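You operate a simulated robot arm through the tools that you are given. There is no shell and no other tool.

The job below is to be done with a simulated robot arm. You get a single attempt, and the scene is never put back.

## Task
Back off the pin lock, fit the blue pin in the pin bore, tighten the lock.
Fine: the pin sits home in the bore; the other pin stays in its holder, the worn pin where it lies. Where these are worked on the way, their far stop is far enough and under half their travel is too little: pin lock.

The check looks at the end state, three seconds after you hand in, the way a careful person would. Anything else that was tipped, shoved, dropped, spilled or broken makes it a failure.

## Robot
A 7-joint arm with a two-finger parallel gripper, fixed in place. Base frame: the origin is on the floor under the middle of its stand, x ahead of it, y to its left, z up; the work surface is at about z = 0.78. Lengths are in m, angles in degrees, forces in N, time in s.
With the tool pointing down near the work surface it reaches from about 0.3 to 0.74 m from the base axis. Its first joint turns from -115.0 to 115.0 degrees. Payload 3.91 kg.
Tool frame: the origin (TCP) lies between the finger pads and is the grasp point; the fingertips stand 0.03 m ahead of it; z points along the fingers, y is the line along which they close. The gripper opens to 0.11 m. The fingers are 0.02 m wide and 0.01 m thick; the gripper's body (0.048 by 0.112 m) begins 0.055 m behind the TCP.
Orientation is that of the tool frame in the base frame, as a unit quaternion [x, y, z, w]. With the fingers straight down and closing along the base's y, the tool's x points along the base's -x, its y along +y and its z along -z.

## Interface
- The arm moves only by the tool jog_arm. Its argument "increments" is one flat list of numbers, 7 for each row, row after row: the shift along the base's x, y, z in m, then the turn, a rotation vector about the base's x, y, z in degrees, then the closure in counts, from 0 (fully open) to 255 (shut). In form: [tx, ty, tz, rx, ry, rz, grip, tx, ty, tz, rx, ry, rz, grip, ...]. A call has 1 to 20 rows; each row shifts and turns the commanded pose from where the row before left it. A row lasts 0.2 s, in which the tool goes at most 0.05 m and 8.6 degrees; a call with a longer step from one row to the next is refused whole, and so is a gripper value outside its range. Where a pose cannot be reached the arm comes as near as it can. A force on the tool above 40 N (or 10 N above the force at the start of the call, whichever is more), or a blocked arm, ends the call early, and 0.2 s more pass. The fingers move at their own pace (about 0.108 m/s each) and stop on an object; they squeeze with about 22 N. The grip force told is the motor's: it shows also when the fingers shut on nothing. Time passes only in rows, and 0.2 s behind the last, so rows that do not move let the fingers close. The reply holds the time, the measured pose of the TCP, the force on the tool along the base axes, the opening and the grip force, in the units named above and with some noise, with the torque about the TCP (base axes, N m) and any sound that the robot's microphone picked up.
- Cameras (640 x 400 px; columns grow to the right, rows downward): "scene" is fixed at [0.2211, -0.5001, 1.6041]; the picture's right is [1.00, -0.06, 0.00], its down [-0.02, -0.41, -0.91] and it looks along [0.05, 0.91, -0.42] (base axes); focal length 375 px, centre (320, 200). "wrist" rides on the gripper at [0.072, 0.017, -0.103] in the tool frame; the picture's right is [-0.23, 0.97, 0.00], its down [-0.76, -0.18, -0.62] and it looks along [-0.61, -0.14, 0.78] (tool axes); focal length 222 px, centre (320, 200). There is no depth. A picture from a camera that has moved, and an enlarged one, comes with that camera's place and axes in the base frame and with its lens.
- snapshot(camera): a new picture of that camera. The clock stands still meanwhile.
- slide_trunk(by): slides the trunk up (or, below 0, down) by that many m; the arm rides with it, the base frame stays. It gives what a move gives, with no picture.
- zoom(camera, box): a new picture of the part [left, top, right, bottom] of that camera's present view, enlarged. The clock stands still meanwhile.
- hand_in(): hands the job in; it is judged then, once.

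Nothing tells you positions but the pictures and the camera data. Unless the task says otherwise, let go and move clear before handing in.

The tools are called after "Request:" as name(argument=value, ...) on one line, values as JSON. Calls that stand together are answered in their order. jog_arm: Moves the arm, as the interface text tells. Its arguments: {"type":"object","properties":{"increments":{"type":"array"}},"required":["increments"]} The other tools are called the same way: slide_trunk (by) moves the trunk up or down; snapshot (camera) takes a picture; zoom (camera, box) takes an enlarged picture of a part of a camera's view; hand_in () hands the job in.

At the start:

```text
time_s: 0.0
eef_pos: [0.3085, 0.356, 1.2138]
ee_rot: [-0.001, 1.0, 0.0, 0.001]
contact_force: [0.5, 0.3, 0.3]
wrist_torque: [0.04, -0.02, -0.01]
gripper_width: 0.1102
grip_force: 0.1
trunk travel left (down, up): [-0.8, 0.19]
```

scene: 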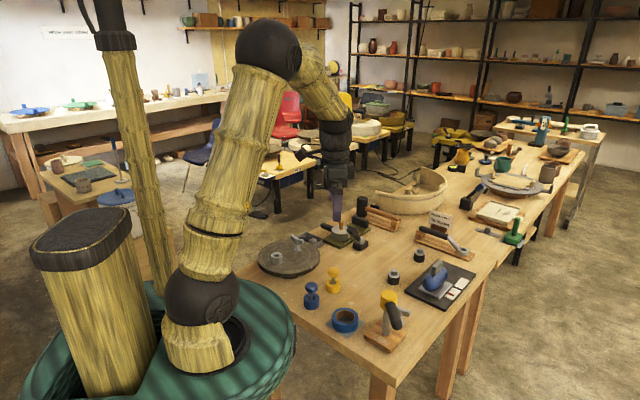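
wrist: 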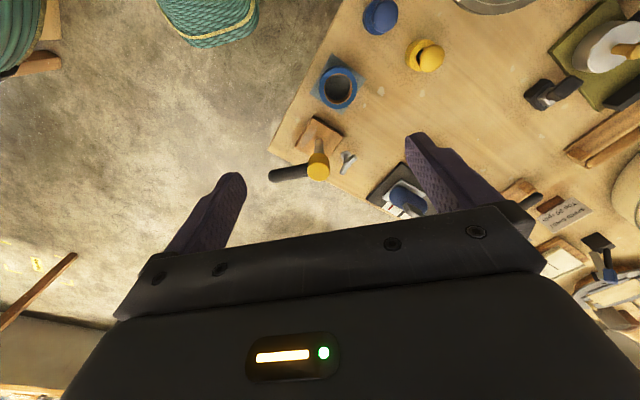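

I see a cluttered bench with blue and yellow knobs, a blue tape roll, several levers and fixtures. I'll zoom in on parts of the scene to identify the pin bore, the lock, the blue pin and the worn pin.

Request:
zoom(camera="scene", box=[240, 220, 400, 320])

Request:
zoom(camera="scene", box=[300, 180, 460, 280])

Request:
zoom(camera="scene", box=[320, 240, 500, 360])

Request:
zoom(camera="scene", box=[400, 130, 600, 260])

```text
4.00 times, centred on (320, 270) of scene
camera zoom: at [0.2211, -0.5001, 1.6041], right [1.0, -0.06, 0.0], down [-0.02, -0.41, -0.91], along [0.05, 0.91, -0.42], focal length 1501 px, centre (320, -80)
```

zoom: 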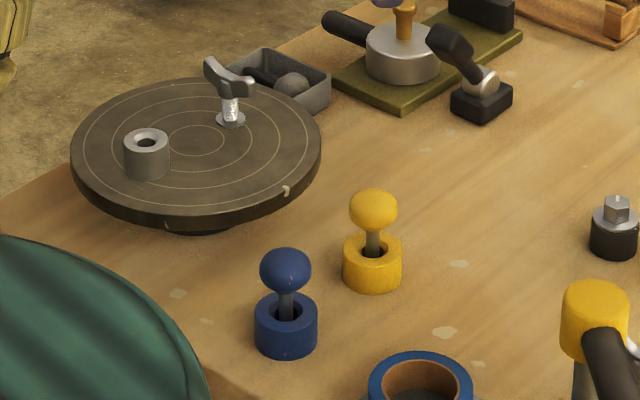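

```text
4.00 times, centred on (380, 230) of scene
camera zoom: at [0.2211, -0.5001, 1.6041], right [1.0, -0.06, 0.0], down [-0.02, -0.41, -0.91], along [0.05, 0.91, -0.42], focal length 1501 px, centre (80, 80)
```

zoom: 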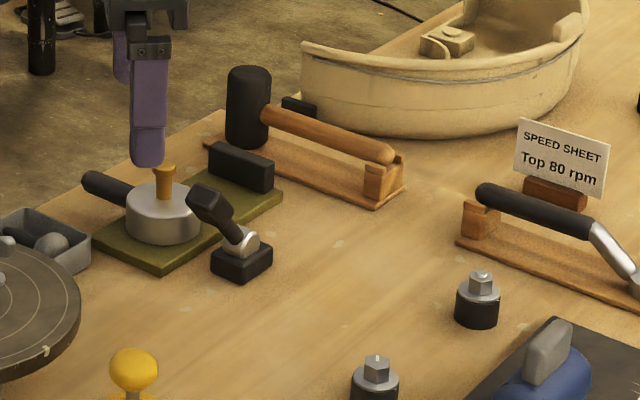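

```text
3.33 times, centred on (410, 300) of scene
camera zoom: at [0.2211, -0.5001, 1.6041], right [1.0, -0.06, 0.0], down [-0.02, -0.41, -0.91], along [0.05, 0.91, -0.42], focal length 1251 px, centre (20, -133)
```

zoom: 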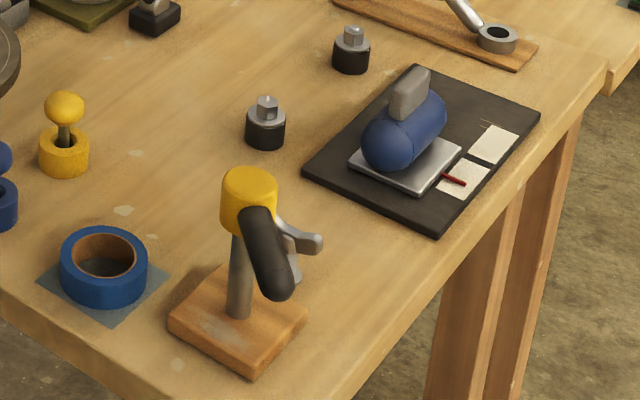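

```text
3.08 times, centred on (500, 195) of scene
camera zoom: at [0.2211, -0.5001, 1.6041], right [1.0, -0.06, 0.0], down [-0.02, -0.41, -0.91], along [0.05, 0.91, -0.42], focal length 1155 px, centre (-234, 215)
```

zoom: 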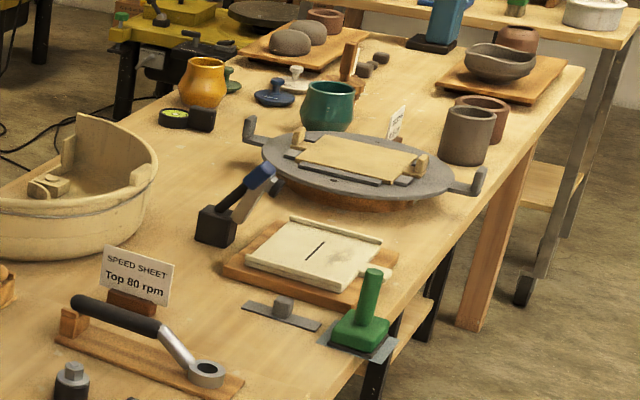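

The blue and yellow pins stand in their holders. The round turntable carries a grey sleeve with a hole and a T-handle, which I take to be the bore and the lock. I'll look closer at these and at the fixtures near them.

Request:
zoom(camera="scene", box=[252, 230, 332, 280])

Request:
zoom(camera="scene", box=[310, 205, 390, 255])

Request:
zoom(camera="scene", box=[290, 260, 370, 310])

Request:
zoom(camera="wrist", box=[320, 0, 640, 200])

```text
8.00 times, centred on (292, 255) of scene
camera zoom: at [0.2211, -0.5001, 1.6041], right [1.0, -0.06, 0.0], down [-0.02, -0.41, -0.91], along [0.05, 0.91, -0.42], focal length 3002 px, centre (544, -240)
```

zoom: 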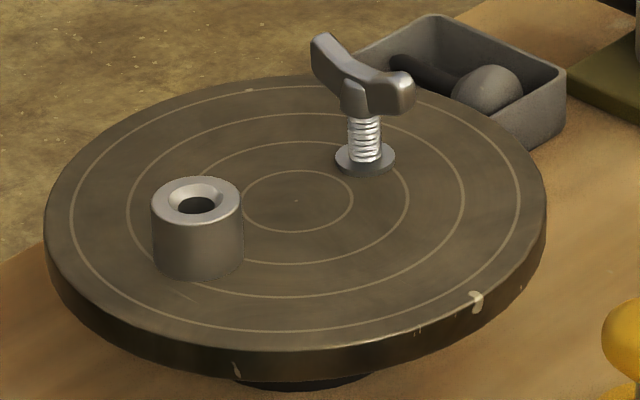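

```text
8.00 times, centred on (350, 230) of scene
camera zoom: at [0.2211, -0.5001, 1.6041], right [1.0, -0.06, 0.0], down [-0.02, -0.41, -0.91], along [0.05, 0.91, -0.42], focal length 3002 px, centre (80, -40)
```

zoom: 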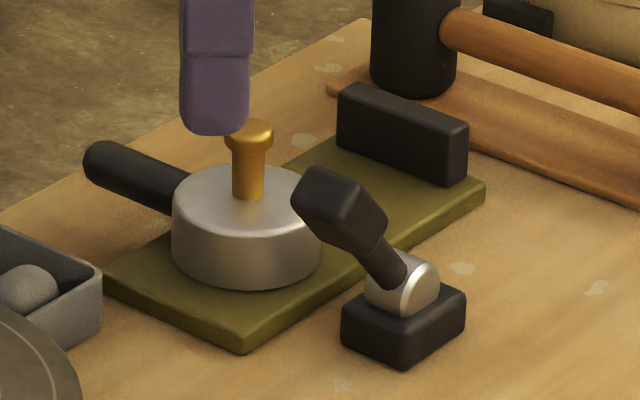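

```text
8.00 times, centred on (330, 285) of scene
camera zoom: at [0.2211, -0.5001, 1.6041], right [1.0, -0.06, 0.0], down [-0.02, -0.41, -0.91], along [0.05, 0.91, -0.42], focal length 3002 px, centre (240, -480)
```

zoom: 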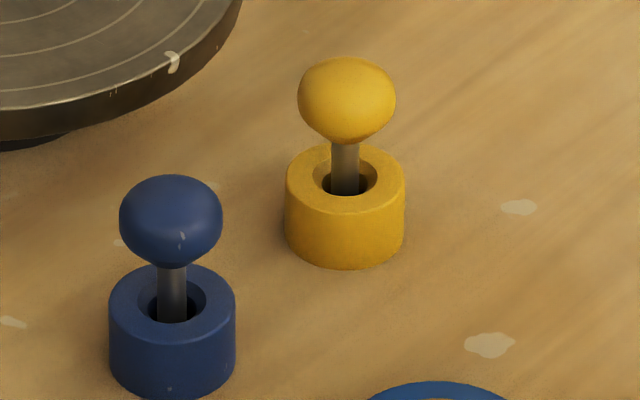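

```text
2.00 times, centred on (480, 100) of wrist
camera zoom: at [0.2359, 0.3723, 1.3167], right [0.23, 0.97, 0.0], down [0.76, -0.18, 0.62], along [0.61, -0.14, -0.78], focal length 444 px, centre (0, 400)
```

zoom: 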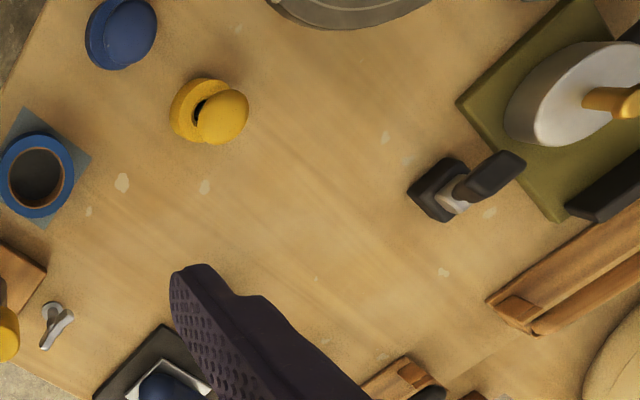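

The wheel is near (0.17, 0.70), with a boss holding the empty bore and a threaded wing handle on it. The blue pin is at about (0.25, 0.47), the yellow pin at about (0.325, 0.565), and the worn pin lies in the grey tray. I'll swing the wrist camera over to the wheel for a closer look.

Request:
jog_arm(increments=[-0.0198, 0.0188, -0.0182, 0, 0, 8.44, 0, -0.0198, 0.0188, -0.0182, 0, 0, 8.44, 0, -0.0198, 0.0188, -0.0182, 0, 0, 8.44, 0, -0.0198, 0.0188, -0.0182, 0, 0, 8.44, 0, -0.0198, 0.0188, -0.0182, 0, 0, 8.44, 0, -0.0198, 0.0188, -0.0182, 0, 0, 8.44, 0, -0.0198, 0.0188, -0.0182, 0, 0, 8.44, 0, -0.0198, 0.0188, -0.0182, 0, 0, 8.44, 0, -0.0198, 0.0188, -0.0182, 0, 0, 8.44, 0, 0, 0, 0, 0, 0, 0, 0])

Request:
snapshot(camera="wrist")

Request:
snapshot(camera="scene")

```text
time_s: 2.2
eef_pos: [0.1304, 0.5271, 1.0515]
ee_rot: [-0.616, 0.788, 0.0, -0.001]
contact_force: [-0.3, -0.9, 0.1]
wrist_torque: [-0.05, -0.02, -0.03]
gripper_width: 0.11
grip_force: 0.1
trunk travel left (down, up): [-0.8, 0.19]
```

```text
taken
camera wrist: at [0.0975, 0.4597, 1.1543], right [-0.89, 0.45, 0.0], down [0.36, 0.7, 0.62], along [0.28, 0.56, -0.78], focal length 222 px, centre (320, 200)
```

wrist: 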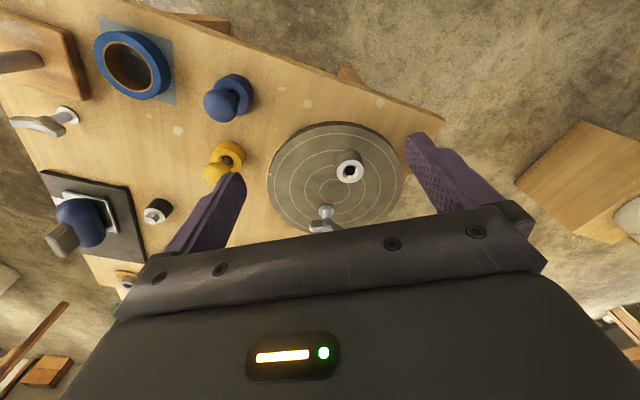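

```text
taken
```

scene: 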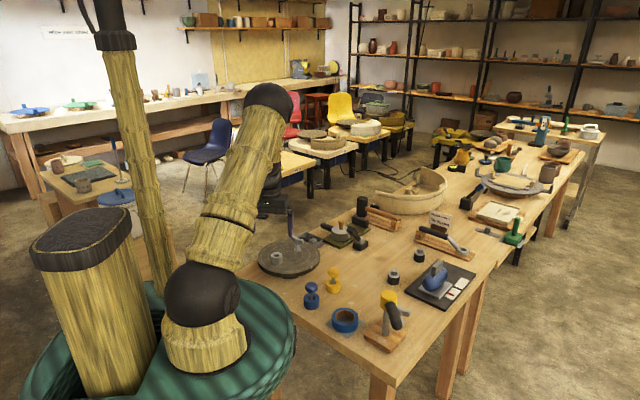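

The wheel is in the wrist view. I'll zoom in on the lock handle and the bore.

Request:
zoom(camera="wrist", box=[256, 120, 416, 240])

Request:
zoom(camera="wrist", box=[180, 60, 280, 190])

Request:
zoom(camera="scene", box=[252, 230, 332, 280])

```text
3.33 times, centred on (336, 180) of wrist
camera zoom: at [0.0975, 0.4597, 1.1543], right [-0.89, 0.45, 0.0], down [0.36, 0.7, 0.62], along [0.28, 0.56, -0.78], focal length 740 px, centre (267, 267)
```

zoom: 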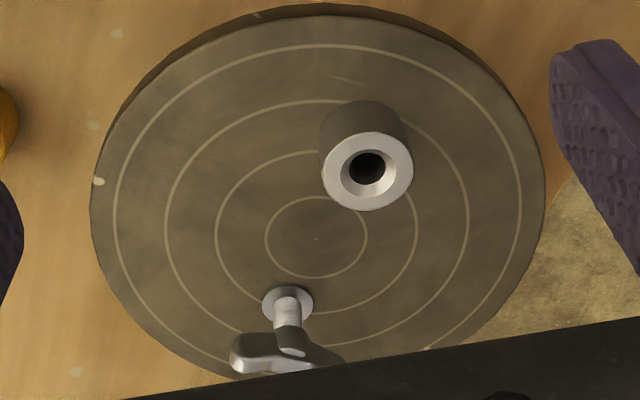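

```text
3.08 times, centred on (230, 125) of wrist
camera zoom: at [0.0975, 0.4597, 1.1543], right [-0.89, 0.45, 0.0], down [0.36, 0.7, 0.62], along [0.28, 0.56, -0.78], focal length 684 px, centre (597, 431)
```

zoom: 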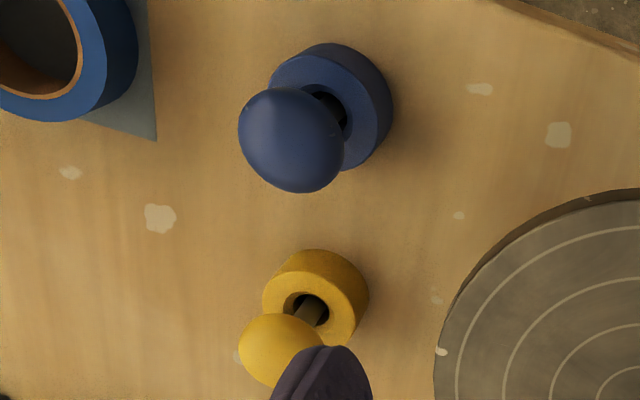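

```text
8.00 times, centred on (292, 255) of scene
camera zoom: at [0.2211, -0.5001, 1.6041], right [1.0, -0.06, 0.0], down [-0.02, -0.41, -0.91], along [0.05, 0.91, -0.42], focal length 3002 px, centre (544, -240)
```

zoom: 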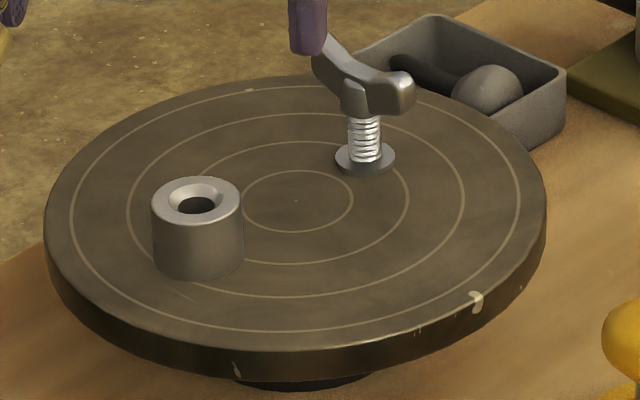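

The wing-handle lock stands at about (0.209, 0.705) with its bar pointing about -49° at z ≈ 0.895, and the bore top is at about (0.1345, 0.630, 0.878). I'll move above the lock and turn the tool so the fingers close across the bar, which leaves room to turn counter-clockwise.

Request:
jog_arm(increments=[0.0052, 0.01187, -0.00467, 0, 0, -8.33, 60, 0.0052, 0.01187, -0.00467, 0, 0, -8.33, 60, 0.0052, 0.01187, -0.00467, 0, 0, -8.33, 60, 0.0052, 0.01187, -0.00467, 0, 0, -8.33, 60, 0.0052, 0.01187, -0.00467, 0, 0, -8.33, 60, 0.0052, 0.01187, -0.00467, 0, 0, -8.33, 60, 0.0052, 0.01187, -0.00467, 0, 0, -8.33, 60, 0.0052, 0.01187, -0.00467, 0, 0, -8.33, 60, 0.0052, 0.01187, -0.00467, 0, 0, -8.33, 60, 0.0052, 0.01187, -0.00467, 0, 0, -8.33, 60, 0.0052, 0.01187, -0.00467, 0, 0, -8.33, 60, 0.0052, 0.01187, -0.00467, 0, 0, -8.33, 60, 0.0052, 0.01187, -0.00467, 0, 0, -8.33, 60, 0.0052, 0.01187, -0.00467, 0, 0, -8.33, 60, 0.0052, 0.01187, -0.00467, 0, 0, -8.33, 60, 0, 0, 0, 0, 0, 0, 60])

Request:
snapshot(camera="wrist")

Request:
zoom(camera="scene", box=[232, 180, 362, 280])

```text
time_s: 5.6
eef_pos: [0.2024, 0.6876, 0.9766]
ee_rot: [0.414, 0.91, 0.0, 0.0]
contact_force: [0.2, -0.1, 0.4]
wrist_torque: [0.0, 0.02, 0.0]
gripper_width: 0.0845
grip_force: 0.0
out of reach, approached as far as the arm can: row 14, 15
trunk travel left (down, up): [-0.8, 0.19]
```

```text
taken
camera wrist: at [0.1684, 0.7523, 1.0822], right [0.88, 0.47, 0.0], down [0.37, -0.69, 0.62], along [0.29, -0.55, -0.78], focal length 222 px, centre (320, 200)
```

wrist: 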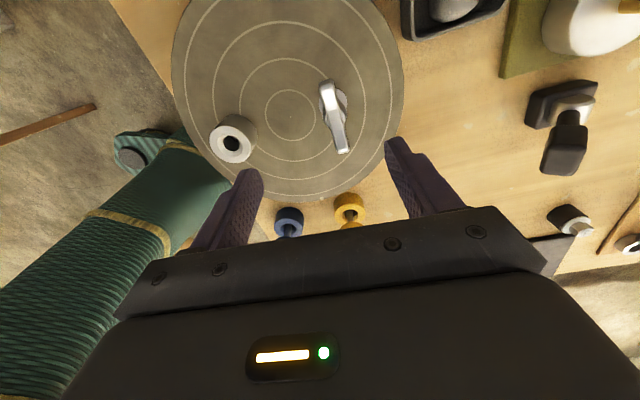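

```text
4.00 times, centred on (297, 230) of scene
camera zoom: at [0.2211, -0.5001, 1.6041], right [1.0, -0.06, 0.0], down [-0.02, -0.41, -0.91], along [0.05, 0.91, -0.42], focal length 1501 px, centre (412, 80)
```

zoom: 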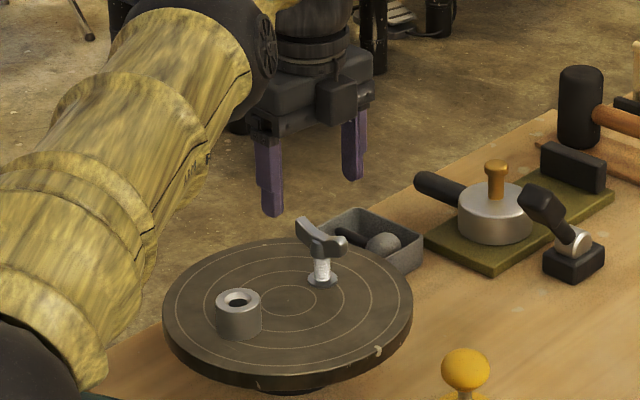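

The arm stopped just short of the lock at r ≈ 0.717. I'll refine the lock position from this view, then slide the trunk up to gain reach.

Request:
zoom(camera="wrist", box=[280, 60, 400, 160])

Request:
zoom(camera="wrist", box=[180, 60, 300, 180])

Request:
slide_trunk(by=0.1)

```text
4.00 times, centred on (340, 110) of wrist
camera zoom: at [0.1684, 0.7523, 1.0822], right [0.88, 0.47, 0.0], down [0.37, -0.69, 0.62], along [0.29, -0.55, -0.78], focal length 888 px, centre (240, 560)
```

zoom: 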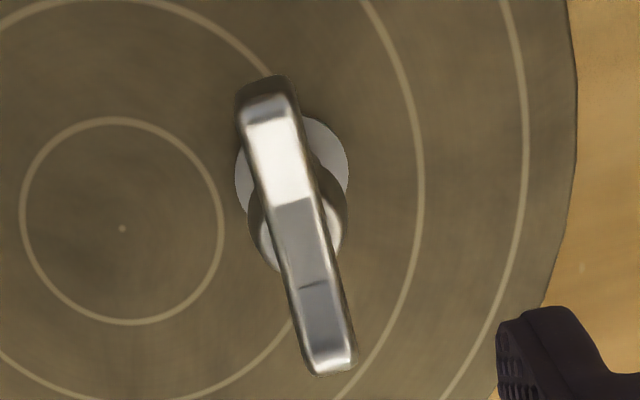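

```text
3.33 times, centred on (240, 120) of wrist
camera zoom: at [0.1684, 0.7523, 1.0822], right [0.88, 0.47, 0.0], down [0.37, -0.69, 0.62], along [0.29, -0.55, -0.78], focal length 740 px, centre (587, 467)
```

zoom: 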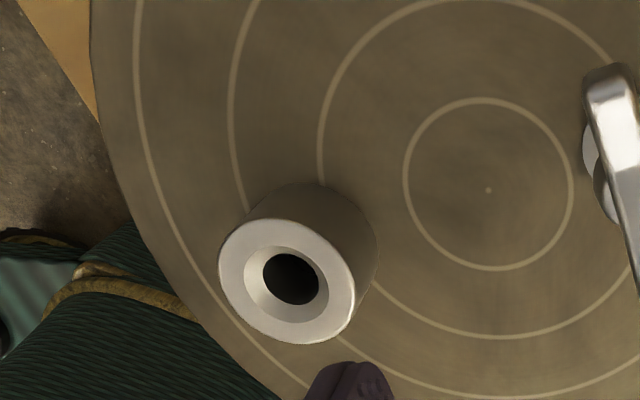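

```text
time_s: 6.9
eef_pos: [0.2029, 0.6867, 1.0786]
ee_rot: [0.414, 0.91, 0.0, 0.0]
contact_force: [-0.5, 0.0, -0.8]
wrist_torque: [0.02, 0.03, 0.0]
gripper_width: 0.0843
grip_force: 0.0
trunk travel left (down, up): [-0.9, 0.09]
```

With three views agreeing, the lock axis is at (0.209, 0.7037), the bar points about -47°, and the bore is at (0.135, 0.630). I'll come down a little with the trunk raised and read the pose.

Request:
jog_arm(increments=[0, 0, -0.04, 0, 0, 0, 60, 0, 0, -0.04, 0, 0, 0, 60, 0, 0, -0.02, 0, 0, 0, 60, 0, 0, 0, 0, 0, 0, 60])

```text
time_s: 7.9
eef_pos: [0.2007, 0.6765, 0.9817]
ee_rot: [0.415, 0.91, 0.002, 0.0]
contact_force: [0.0, 0.7, -0.4]
wrist_torque: [0.0, 0.03, 0.01]
gripper_width: 0.084
grip_force: 0.1
out of reach, approached as far as the arm can: row 2
trunk travel left (down, up): [-0.9, 0.09]
```

Raising the trunk reduced the reach, so lowering it should help. I'll retract and lift, then slide the trunk down.

Request:
jog_arm(increments=[-0.008, -0.025, 0.04, 0, 0, 0, 60, -0.008, -0.025, 0.04, 0, 0, 0, 60, -0.008, -0.025, 0.04, 0, 0, 0, 60, 0, 0, 0.04, 0, 0, 0, 60, 0, 0, 0.04, 0, 0, 0, 60, 0, 0, 0, 0, 0, 0, 60])

Request:
slide_trunk(by=-0.2)

```text
time_s: 9.3
eef_pos: [0.1958, 0.6866, 1.1739]
ee_rot: [0.413, 0.911, -0.001, 0.0]
contact_force: [0.8, 0.3, 0.6]
wrist_torque: [-0.01, 0.0, -0.04]
gripper_width: 0.0843
grip_force: 0.0
out of reach, approached as far as the arm can: row 1, 2, 3
trunk travel left (down, up): [-0.9, 0.09]
```

```text
time_s: 11.5
eef_pos: [0.1944, 0.6858, 0.9729]
ee_rot: [0.414, 0.91, 0.0, 0.0]
contact_force: [0.3, 0.3, -0.6]
wrist_torque: [-0.01, 0.0, 0.0]
gripper_width: 0.0842
grip_force: 0.1
trunk travel left (down, up): [-0.7, 0.29]
```

The commanded pose and the measured pose don't quite agree after those unreachable rows. I'll send small test moves to see how the arm behaves here.

Request:
jog_arm(increments=[0, 0, 0, 0, 0, 0, 60, 0, 0, 0, 0, 0, 0, 60])

Request:
jog_arm(increments=[0.005, 0.005, 0, 0, 0, 0, 60, 0, 0, 0, 0, 0, 0, 60])

```text
time_s: 12.1
eef_pos: [0.1959, 0.6851, 0.9732]
ee_rot: [0.414, 0.91, 0.001, 0.0]
contact_force: [0.4, -0.1, 0.8]
wrist_torque: [-0.08, 0.01, -0.01]
gripper_width: 0.0844
grip_force: 0.1
trunk travel left (down, up): [-0.7, 0.29]
```

```text
time_s: 12.7
eef_pos: [0.2002, 0.6872, 0.9736]
ee_rot: [0.414, 0.91, 0.0, 0.0]
contact_force: [-0.5, 0.6, -0.1]
wrist_torque: [0.0, -0.01, 0.0]
gripper_width: 0.084
grip_force: 0.0
trunk travel left (down, up): [-0.7, 0.29]
```

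Request:
jog_arm(increments=[0.004, 0.009, 0, 0, 0, 0, 60, 0.004, 0.009, 0, 0, 0, 0, 60, 0, 0, 0, 0, 0, 0, 60])

```text
time_s: 13.5
eef_pos: [0.203, 0.6874, 0.9725]
ee_rot: [0.414, 0.91, 0.0, 0.0]
contact_force: [-1.0, -0.5, 0.1]
wrist_torque: [0.01, -0.02, -0.02]
gripper_width: 0.0845
grip_force: 0.0
out of reach, approached as far as the arm can: row 1, 2
trunk travel left (down, up): [-0.7, 0.29]
```

The reach limit here is about r = 0.717 whatever the trunk height, with the tool vertical. I'll look at the arm's overall posture.

Request:
snapshot(camera="scene")

Request:
snapshot(camera="wrist")

```text
taken
```

scene: 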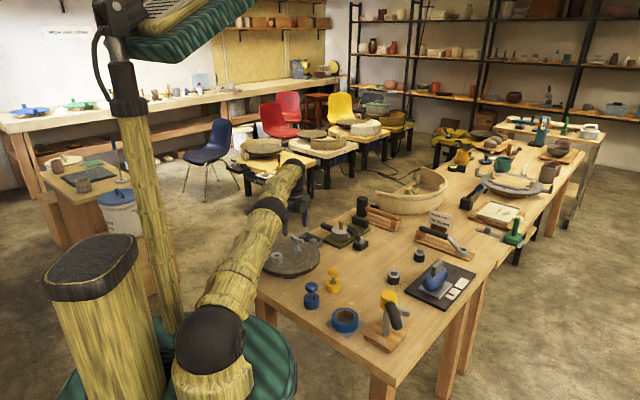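

```text
taken
camera wrist: at [0.1679, 0.7515, 1.0758], right [0.88, 0.47, 0.0], down [0.37, -0.69, 0.62], along [0.29, -0.55, -0.78], focal length 222 px, centre (320, 200)
```

wrist: 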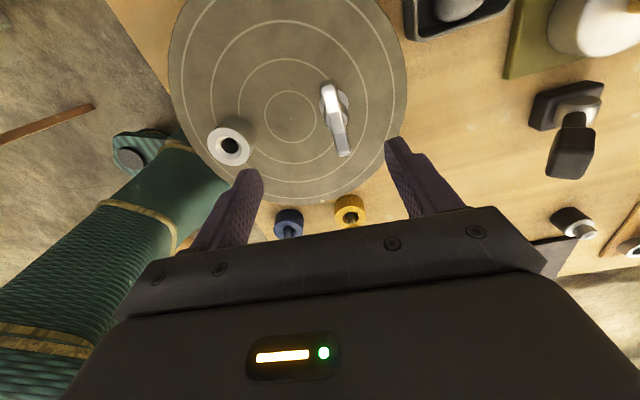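

The arm may be limited by wrist yaw at this orientation rather than by pure reach. I'll rotate back toward the earlier yaw and test the reach there.

Request:
jog_arm(increments=[-0.01, -0.03, 0, 0, 0, 8.33, 60, 0, 0, 0, 0, 0, 8.33, 60, 0, 0, 0, 0, 0, 8.33, 60, 0, 0, 0, 0, 0, 8.33, 60, 0, 0, 0, 0, 0, 8.33, 60, 0, 0, 0, 0, 0, 8.33, 60, 0, 0, 0, 0, 0, 8.33, 60, 0, 0, 0, 0, 0, 8.33, 60, 0, 0, 0, 0, 0, 8.33, 60, 0, 0, 0, 0, 0, 8.33, 60, 0, 0, 0, 0, 0, 8.33, 60, 0, 0, 0, 0, 0, 8.33, 60, 0, 0, 0, 0, 0, 8.33, 60, 0, 0, 0, 0, 0, 8.33, 60, 0, 0, 0, 0, 0, 8.33, 60, 0, 0, 0, 0, 0, 0, 60])

Request:
jog_arm(increments=[0, 0.01, 0, 0, 0, 0, 60, 0, 0.01, 0, 0, 0, 0, 60, 0, 0.01, 0, 0, 0, 0, 60, 0, 0, 0, 0, 0, 0, 60])

```text
time_s: 16.9
eef_pos: [0.1911, 0.6562, 0.9723]
ee_rot: [-0.616, 0.788, 0.0, 0.0]
contact_force: [-1.2, 0.7, 0.0]
wrist_torque: [-0.01, 0.02, 0.0]
gripper_width: 0.0841
grip_force: 0.0
trunk travel left (down, up): [-0.7, 0.29]
```

```text
time_s: 17.9
eef_pos: [0.1922, 0.6859, 0.9708]
ee_rot: [-0.615, 0.788, 0.0, 0.0]
contact_force: [0.3, -0.4, 0.6]
wrist_torque: [-0.04, 0.0, 0.04]
gripper_width: 0.0843
grip_force: 0.0
trunk travel left (down, up): [-0.7, 0.29]
```

Request:
jog_arm(increments=[0.006, 0.006, 0, 0, 0, 0, 60, 0.006, 0.006, 0, 0, 0, 0, 60, 0.005, 0.006, 0, 0, 0, 0, 60, 0, 0, 0, 0, 0, 0, 60])

```text
time_s: 18.9
eef_pos: [0.2009, 0.6873, 0.9702]
ee_rot: [-0.616, 0.788, 0.0, 0.0]
contact_force: [-1.2, 0.2, -0.3]
wrist_torque: [-0.02, 0.02, -0.01]
gripper_width: 0.0844
grip_force: 0.0
out of reach, approached as far as the arm can: row 1, 2, 3
trunk travel left (down, up): [-0.7, 0.29]
```

The reach limit is the same at both yaws, so it is plain arm reach and I'm about 17 mm short of the lock axis. Tilting the tool about 7° outward should cover that. I'll turn back across the bar, tilt, and move over the lock, still above it.

Request:
jog_arm(increments=[-0.005, -0.01, 0, 0, 0, -8.18, 90, 0, 0, 0, 0, 0, -8.18, 90, 0, 0, 0, 0, 0, -8.18, 90, 0, 0, 0, 0, 0, -8.18, 90, 0, 0, 0, 0, 0, -8.18, 90, 0, 0, 0, 0, 0, -8.18, 90, 0, 0, 0, 0, 0, -8.18, 90, 0, 0, 0, 0, 0, -8.18, 90, 0, 0, 0, 0, 0, -8.18, 90, 0, 0, 0, 0, 0, -8.18, 90, 0, 0, 0, 0, 0, -8.18, 90, 0, 0, 0, 0, 0, -8.18, 90, 0, 0, 0, 0, 0, -8.18, 90, 0, 0, 0, 0, 0, -8.18, 90, 0, 0, 0, 0, 0, -8.18, 90, 0, 0, 0, 6.71, -2.0, 0, 90, 0.0065, 0.0132, 0, 0, 0, 0, 90, 0.0065, 0.0132, 0, 0, 0, 0, 90, 0, 0, 0, 0, 0, 0, 90])

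Request:
snapshot(camera="wrist")

```text
time_s: 22.9
eef_pos: [0.2098, 0.7023, 0.9692]
ee_rot: [0.395, 0.916, 0.06, -0.007]
contact_force: [0.1, 0.2, 0.4]
wrist_torque: [-0.01, 0.04, 0.02]
gripper_width: 0.071
grip_force: 0.1
trunk travel left (down, up): [-0.7, 0.29]
```

```text
taken
camera wrist: at [0.1688, 0.7534, 1.0784], right [0.86, 0.5, 0.09], down [0.37, -0.74, 0.55], along [0.34, -0.44, -0.83], focal length 222 px, centre (320, 200)
```

wrist: 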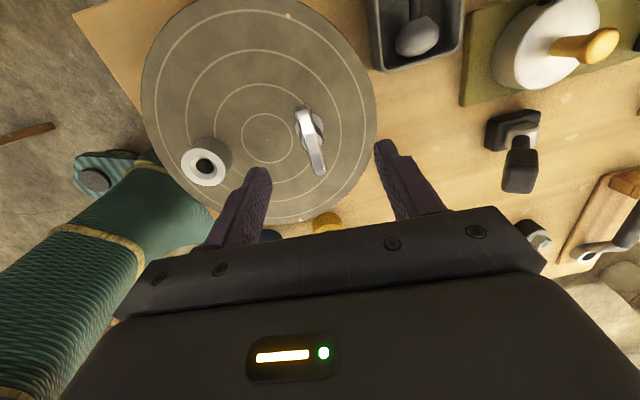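

The tilted pose reaches over the lock. The worn grey pin is visible in its tray. I'll descend around the bar with the fingers open and check before closing.

Request:
jog_arm(increments=[0, 0.0005, -0.02, 0, 0, 0, 90, 0, 0.0005, -0.02, 0, 0, 0, 90, 0, 0, -0.02, 0, 0, 0, 90, 0, 0, -0.016, 0, 0, 0, 90, 0, 0, 0, 0, 0, 0, 90])

Request:
snapshot(camera="wrist")

Request:
zoom(camera="scene", box=[252, 220, 332, 270])

```text
time_s: 24.1
eef_pos: [0.2114, 0.7032, 0.8946]
ee_rot: [0.395, 0.917, 0.059, -0.007]
contact_force: [-0.3, -0.1, 0.1]
wrist_torque: [0.0, -0.01, 0.0]
gripper_width: 0.071
grip_force: 0.2
trunk travel left (down, up): [-0.7, 0.29]
```

```text
taken
camera wrist: at [0.1698, 0.7545, 1.0035], right [0.86, 0.5, 0.09], down [0.37, -0.74, 0.55], along [0.34, -0.44, -0.83], focal length 222 px, centre (320, 200)
```

wrist: 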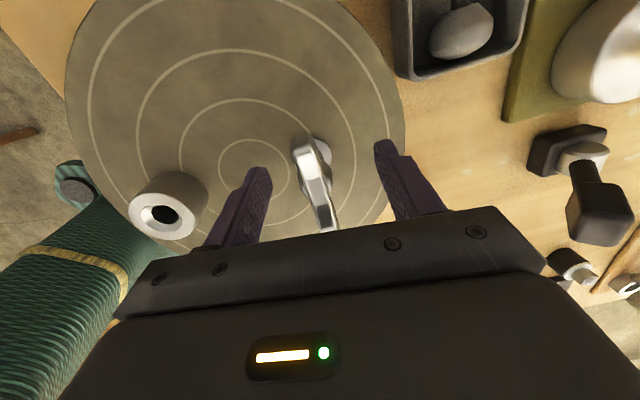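

```text
8.00 times, centred on (292, 245) of scene
camera zoom: at [0.2211, -0.5001, 1.6041], right [1.0, -0.06, 0.0], down [-0.02, -0.41, -0.91], along [0.05, 0.91, -0.42], focal length 3002 px, centre (544, -160)
```

zoom: 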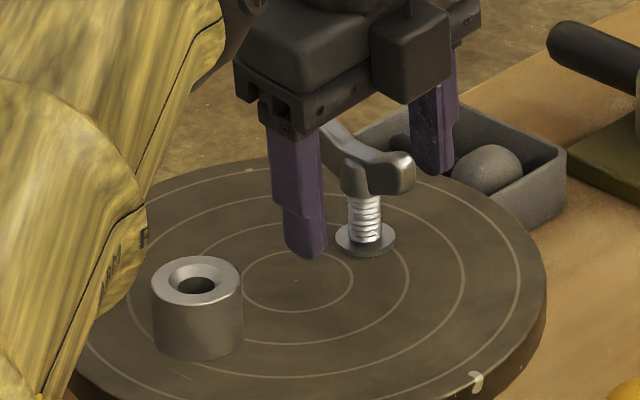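

The fingers straddle the bar well. I'll centre slightly and close on it.

Request:
jog_arm(increments=[-0.0015, 0, -0.001, 0, 0, 0, 140, 0, 0, 0, 0, 0, 0, 180, 0, 0, 0, 0, 0, 0, 255, 0, 0, 0, 0, 0, 0, 255])

Request:
snapshot(camera="wrist")

Request:
zoom(camera="scene", box=[252, 220, 332, 270])

```text
time_s: 25.1
eef_pos: [0.2071, 0.7036, 0.8935]
ee_rot: [0.395, 0.917, 0.059, -0.007]
contact_force: [-2.7, -4.8, 1.0]
wrist_torque: [-1.49, 1.51, 0.49]
gripper_width: 0.0173
grip_force: 44.9
trunk travel left (down, up): [-0.7, 0.29]
```

```text
taken
camera wrist: at [0.1668, 0.7543, 1.0023], right [0.86, 0.5, 0.09], down [0.37, -0.74, 0.55], along [0.34, -0.45, -0.83], focal length 222 px, centre (320, 200)
```

wrist: 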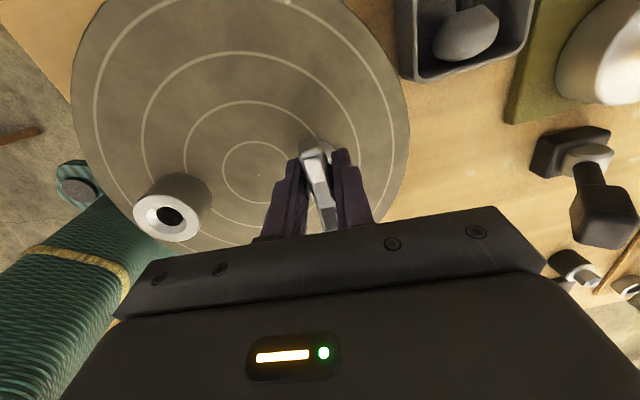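

```text
8.00 times, centred on (292, 245) of scene
camera zoom: at [0.2211, -0.5001, 1.6041], right [1.0, -0.06, 0.0], down [-0.02, -0.41, -0.91], along [0.05, 0.91, -0.42], focal length 3002 px, centre (544, -160)
```

zoom: 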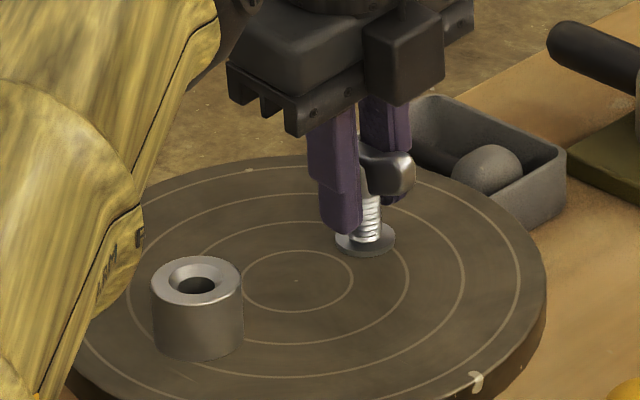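

The bar is gripped with a width of 17 mm. I'll turn counter-clockwise about the tool axis in small steps and watch the torque.

Request:
jog_arm(increments=[0, 0, 0, -0.174, -0.584, 4.96, 255, 0, 0, 0, -0.174, -0.584, 4.96, 255, 0, 0, 0, 0, 0, 0, 255])

Request:
zoom(camera="scene", box=[252, 220, 332, 270])

```text
time_s: 25.9
eef_pos: [0.2079, 0.7013, 0.8948]
ee_rot: [0.314, 0.948, 0.061, -0.002]
contact_force: [-4.5, -10.6, 1.9]
wrist_torque: [-0.9, 2.43, -0.03]
gripper_width: 0.0181
grip_force: 45.3
trunk travel left (down, up): [-0.7, 0.29]
```

```text
8.00 times, centred on (292, 245) of scene
camera zoom: at [0.2211, -0.5001, 1.6041], right [1.0, -0.06, 0.0], down [-0.02, -0.41, -0.91], along [0.05, 0.91, -0.42], focal length 3002 px, centre (544, -160)
```

zoom: 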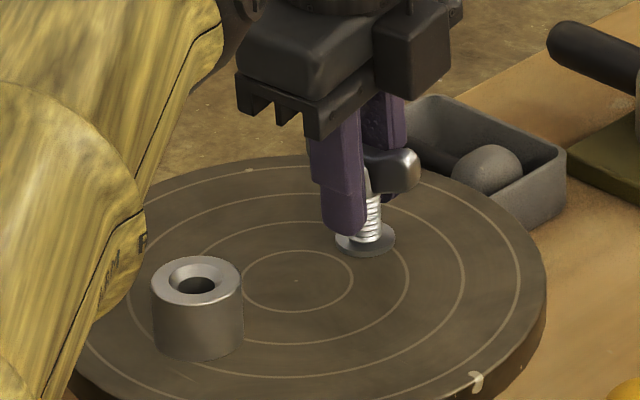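

The bar follows with no resisting torque. I'll relieve the side force slightly and keep turning.

Request:
jog_arm(increments=[-0.001, -0.002, 0, -0.243, -0.818, 6.95, 255, 0, 0, 0, -0.243, -0.818, 6.95, 255, 0, 0, 0, -0.243, -0.818, 6.95, 255, 0, 0, 0, -0.243, -0.818, 6.95, 255, 0, 0, 0, 0, 0, 0, 255])

Request:
zoom(camera="scene", box=[252, 220, 332, 270])

```text
time_s: 27.1
eef_pos: [0.2062, 0.7027, 0.894]
ee_rot: [0.075, 0.995, 0.059, 0.013]
contact_force: [1.4, -0.3, 1.2]
wrist_torque: [-1.82, 1.61, -0.01]
gripper_width: 0.0181
grip_force: 45.5
trunk travel left (down, up): [-0.7, 0.29]
```

```text
8.00 times, centred on (292, 245) of scene
camera zoom: at [0.2211, -0.5001, 1.6041], right [1.0, -0.06, 0.0], down [-0.02, -0.41, -0.91], along [0.05, 0.91, -0.42], focal length 3002 px, centre (544, -160)
```

zoom: 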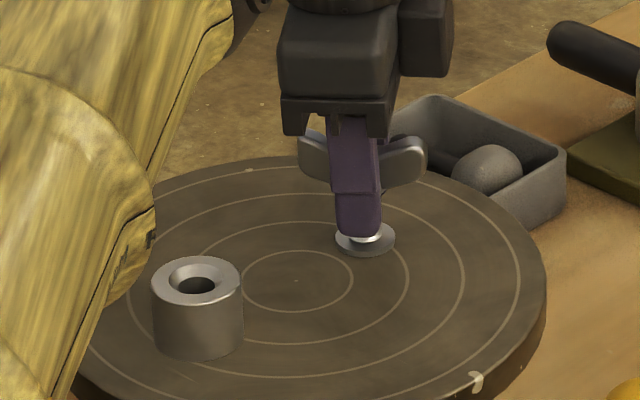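

The bar has turned about 38° freely and the wheel isn't moving. I'll continue counter-clockwise.

Request:
jog_arm(increments=[0, 0, 0, -0.278, -0.934, 7.94, 255, 0, 0, 0, -0.278, -0.934, 7.94, 255, 0, 0, 0, -0.278, -0.934, 7.94, 255, 0, 0, 0, -0.278, -0.934, 7.94, 255, 0, 0, 0, -0.278, -0.934, 7.94, 255, 0, 0, 0, 0, 0, 0, 255])

Request:
zoom(camera="scene", box=[252, 220, 332, 270])

```text
time_s: 28.5
eef_pos: [0.2063, 0.7014, 0.8947]
ee_rot: [-0.271, 0.961, 0.051, 0.033]
contact_force: [4.3, 1.4, 7.5]
wrist_torque: [-2.08, -0.55, 0.02]
gripper_width: 0.0163
grip_force: 45.2
trunk travel left (down, up): [-0.7, 0.29]
```

```text
8.00 times, centred on (292, 245) of scene
camera zoom: at [0.2211, -0.5001, 1.6041], right [1.0, -0.06, 0.0], down [-0.02, -0.41, -0.91], along [0.05, 0.91, -0.42], focal length 3002 px, centre (544, -160)
```

zoom: 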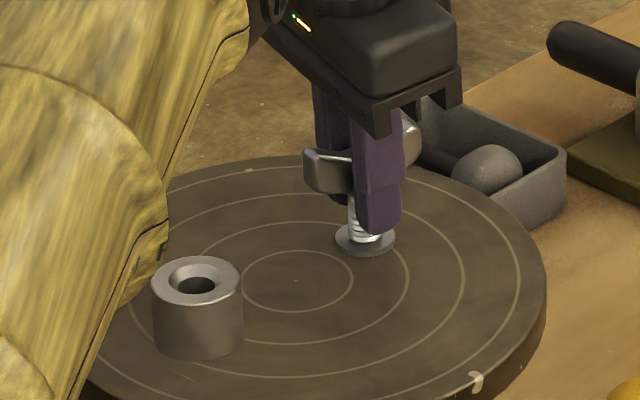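

About 78° turned so far. An upward force suggests the screw is rising, so I'll raise slightly and continue.

Request:
jog_arm(increments=[0.001, 0, 0.001, -0.278, -0.934, 7.94, 255, 0, 0, 0, -0.278, -0.934, 7.94, 255, 0, 0, 0, -0.278, -0.934, 7.94, 255, 0, 0, 0, -0.278, -0.934, 7.94, 255, 0, 0, 0, 0, 0, 0, 255])

Request:
zoom(camera="scene", box=[252, 220, 332, 270])

```text
time_s: 29.7
eef_pos: [0.208, 0.7004, 0.8939]
ee_rot: [-0.525, 0.849, 0.04, 0.045]
contact_force: [2.6, -3.8, -4.7]
wrist_torque: [-0.38, -0.66, -0.04]
gripper_width: 0.0138
grip_force: 44.9
trunk travel left (down, up): [-0.7, 0.29]
```

```text
8.00 times, centred on (292, 245) of scene
camera zoom: at [0.2211, -0.5001, 1.6041], right [1.0, -0.06, 0.0], down [-0.02, -0.41, -0.91], along [0.05, 0.91, -0.42], focal length 3002 px, centre (544, -160)
```

zoom: 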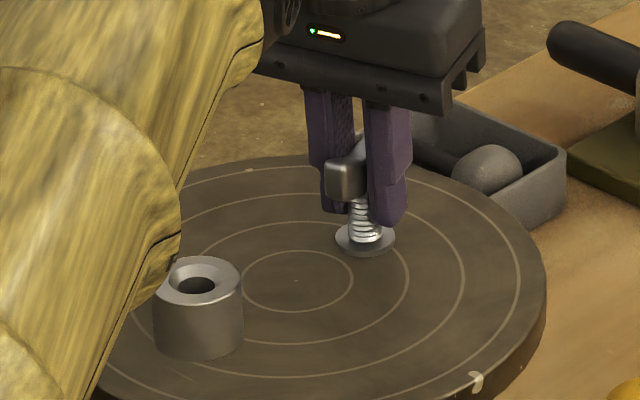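

About 110° turned and still free. Continuing.

Request:
jog_arm(increments=[0, 0, 0, -0.278, -0.934, 7.94, 255, 0, 0, 0, -0.278, -0.934, 7.94, 255, 0, 0, 0, -0.278, -0.934, 7.94, 255, 0, 0, 0, -0.278, -0.934, 7.94, 255, 0, 0, 0, 0, 0, 0, 255])

Request:
zoom(camera="scene", box=[252, 220, 332, 270])

Request:
snapshot(camera="wrist")

```text
time_s: 30.9
eef_pos: [0.2076, 0.7024, 0.895]
ee_rot: [0.738, -0.672, -0.027, -0.054]
contact_force: [5.1, -7.1, -9.4]
wrist_torque: [1.16, 2.14, -0.03]
gripper_width: 0.0145
grip_force: 45.0
trunk travel left (down, up): [-0.7, 0.29]
```

```text
8.00 times, centred on (292, 245) of scene
camera zoom: at [0.2211, -0.5001, 1.6041], right [1.0, -0.06, 0.0], down [-0.02, -0.41, -0.91], along [0.05, 0.91, -0.42], focal length 3002 px, centre (544, -160)
```

zoom: 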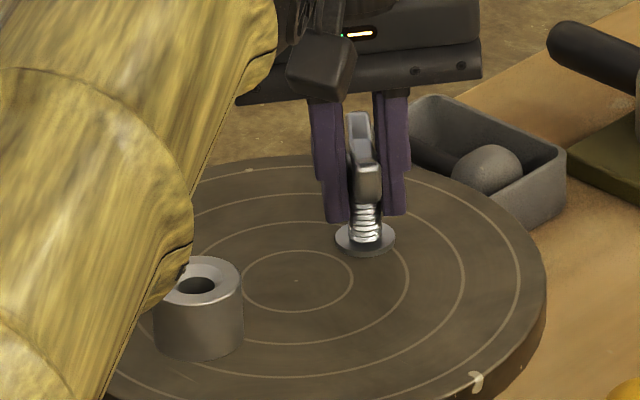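

```text
taken
camera wrist: at [0.1949, 0.6156, 0.9882], right [-0.99, 0.14, -0.02], down [0.08, 0.7, 0.71], along [0.11, 0.7, -0.7], focal length 222 px, centre (320, 200)
```

wrist: 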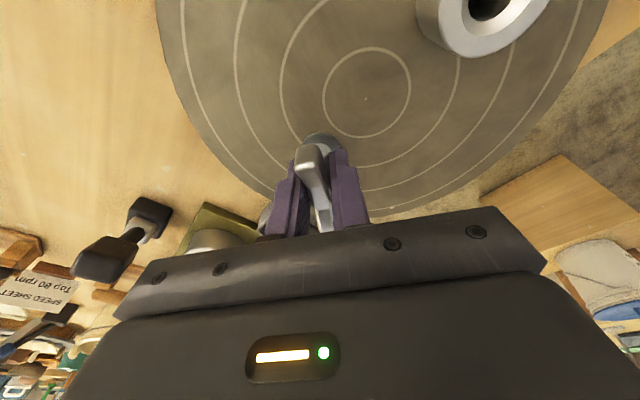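

About 142° turned, still free. I'll relieve the small side forces and continue.

Request:
jog_arm(increments=[0.001, -0.0015, -0.0015, -0.278, -0.934, 7.94, 255, 0, 0, 0, -0.278, -0.934, 7.94, 255, 0, 0, 0, -0.278, -0.934, 7.94, 255, 0, 0, 0, -0.278, -0.934, 7.94, 255, 0, 0, 0, 0, 0, 0, 255])

Request:
zoom(camera="scene", box=[252, 220, 332, 270])

```text
time_s: 32.1
eef_pos: [0.2088, 0.7016, 0.895]
ee_rot: [0.895, -0.442, -0.009, -0.061]
contact_force: [-4.5, 2.7, 7.9]
wrist_torque: [-0.58, 2.2, -0.64]
gripper_width: 0.0171
grip_force: 45.5
trunk travel left (down, up): [-0.7, 0.29]
```

```text
8.00 times, centred on (292, 245) of scene
camera zoom: at [0.2211, -0.5001, 1.6041], right [1.0, -0.06, 0.0], down [-0.02, -0.41, -0.91], along [0.05, 0.91, -0.42], focal length 3002 px, centre (544, -160)
```

zoom: 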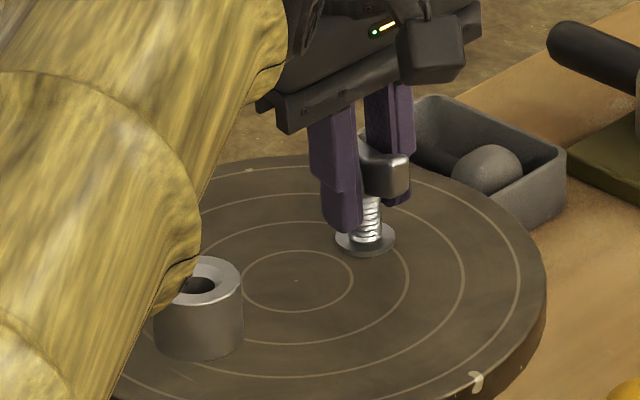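

A resisting torque of about 0.6 N·m has appeared at roughly 174°, possibly the far stop. I'll step a little more to confirm.

Request:
jog_arm(increments=[0, 0, 0, -0.139, -0.467, 3.97, 255, 0, 0, 0, 0, 0, 0, 255])

Request:
zoom(camera="scene", box=[252, 220, 332, 270])

Request:
snapshot(camera="wrist")

```text
time_s: 32.7
eef_pos: [0.2089, 0.7014, 0.8941]
ee_rot: [0.909, -0.412, -0.008, -0.062]
contact_force: [-2.8, 6.8, 12.4]
wrist_torque: [-0.7, 2.01, -0.6]
gripper_width: 0.018
grip_force: 44.4
trunk travel left (down, up): [-0.7, 0.29]
```

```text
8.00 times, centred on (292, 245) of scene
camera zoom: at [0.2211, -0.5001, 1.6041], right [1.0, -0.06, 0.0], down [-0.02, -0.41, -0.91], along [0.05, 0.91, -0.42], focal length 3002 px, centre (544, -160)
```

zoom: 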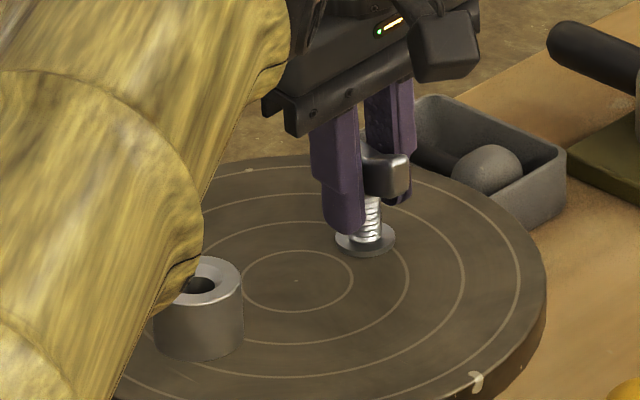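

```text
taken
camera wrist: at [0.2411, 0.6227, 0.9906], right [-0.88, -0.47, -0.09], down [-0.39, 0.61, 0.69], along [-0.27, 0.64, -0.72], focal length 222 px, centre (320, 200)
```

wrist: 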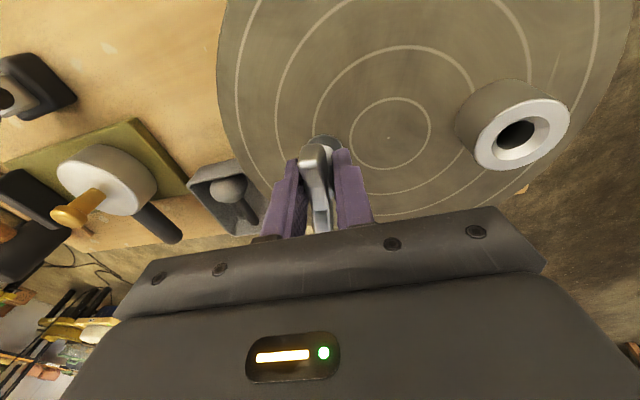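

Request:
jog_arm(increments=[0, 0, 0.001, -0.208, -0.7, 5.95, 255, 0, 0, 0, 0, 0, 0, 255])

Request:
zoom(camera="wrist", box=[260, 110, 390, 250])

Request:
zoom(camera="scene", box=[272, 225, 322, 260])

```text
time_s: 33.3
eef_pos: [0.2096, 0.7007, 0.8944]
ee_rot: [0.93, -0.363, -0.005, -0.061]
contact_force: [5.0, 4.6, 10.1]
wrist_torque: [-0.51, 2.15, -0.57]
gripper_width: 0.0192
grip_force: 44.8
trunk travel left (down, up): [-0.7, 0.29]
```

```text
2.86 times, centred on (325, 180) of wrist
camera zoom: at [0.2487, 0.6265, 0.9915], right [-0.83, -0.56, -0.09], down [-0.46, 0.57, 0.68], along [-0.32, 0.6, -0.73], focal length 635 px, centre (306, 257)
```

zoom: 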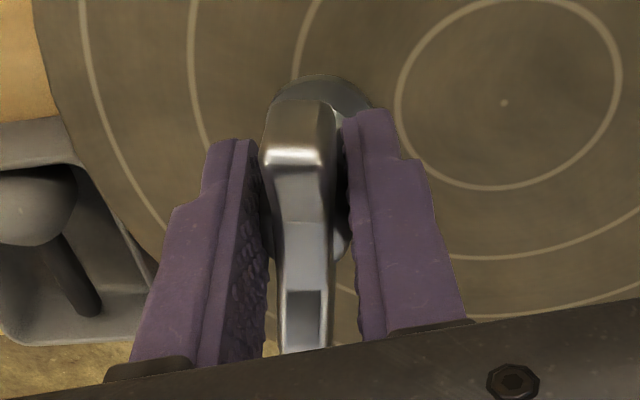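

```text
11.43 times, centred on (297, 242) of scene
camera zoom: at [0.2211, -0.5001, 1.6041], right [1.0, -0.06, 0.0], down [-0.02, -0.41, -0.91], along [0.05, 0.91, -0.42], focal length 4289 px, centre (583, -286)
```

zoom: 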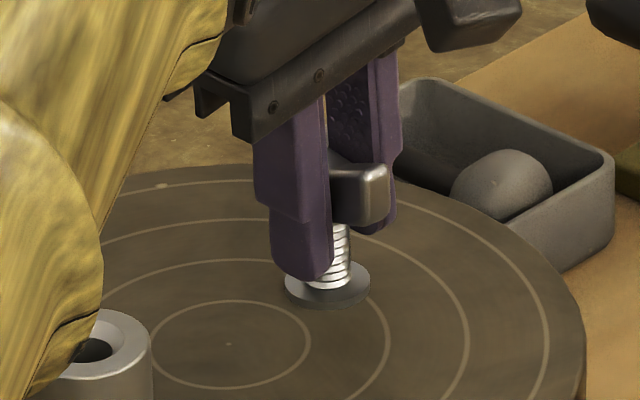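

The fingers now slip on the bar while it stays put, so the lock is at its far stop at about 170° of travel. I'll open, rise clear and check.

Request:
jog_arm(increments=[0, 0, 0, 0, 0, 0, 60, 0, 0, 0, 0, 0, 0, 60, 0, 0, 0, 0, 0, 0, 60, 0, 0, 0.02, 0, 0, 0, 60, 0, 0, 0.03, 0, 0, 0, 60, 0, 0, 0.03, 0, 0, 0, 60, 0, 0, 0, 0, 0, 0, 60])

Request:
snapshot(camera="wrist")

Request:
zoom(camera="scene", box=[252, 230, 332, 280])

```text
time_s: 34.9
eef_pos: [0.2057, 0.7004, 0.9758]
ee_rot: [0.93, -0.363, -0.004, -0.061]
contact_force: [1.0, -0.1, -0.8]
wrist_torque: [0.01, 0.02, 0.01]
gripper_width: 0.0845
grip_force: 0.0
trunk travel left (down, up): [-0.7, 0.29]
```

```text
taken
camera wrist: at [0.2438, 0.627, 1.0736], right [-0.83, -0.56, -0.09], down [-0.46, 0.57, 0.68], along [-0.32, 0.6, -0.73], focal length 222 px, centre (320, 200)
```

wrist: 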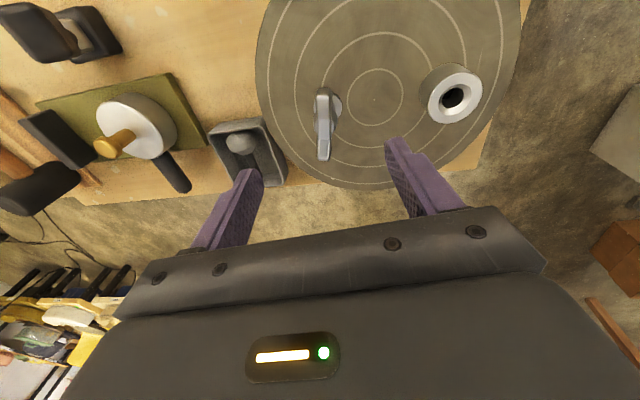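

```text
8.00 times, centred on (292, 255) of scene
camera zoom: at [0.2211, -0.5001, 1.6041], right [1.0, -0.06, 0.0], down [-0.02, -0.41, -0.91], along [0.05, 0.91, -0.42], focal length 3002 px, centre (544, -240)
```

zoom: 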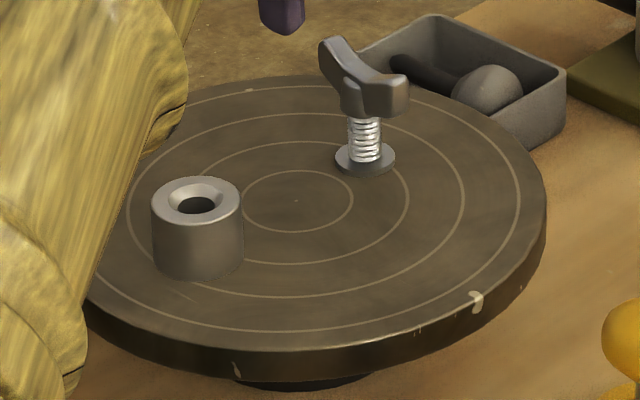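

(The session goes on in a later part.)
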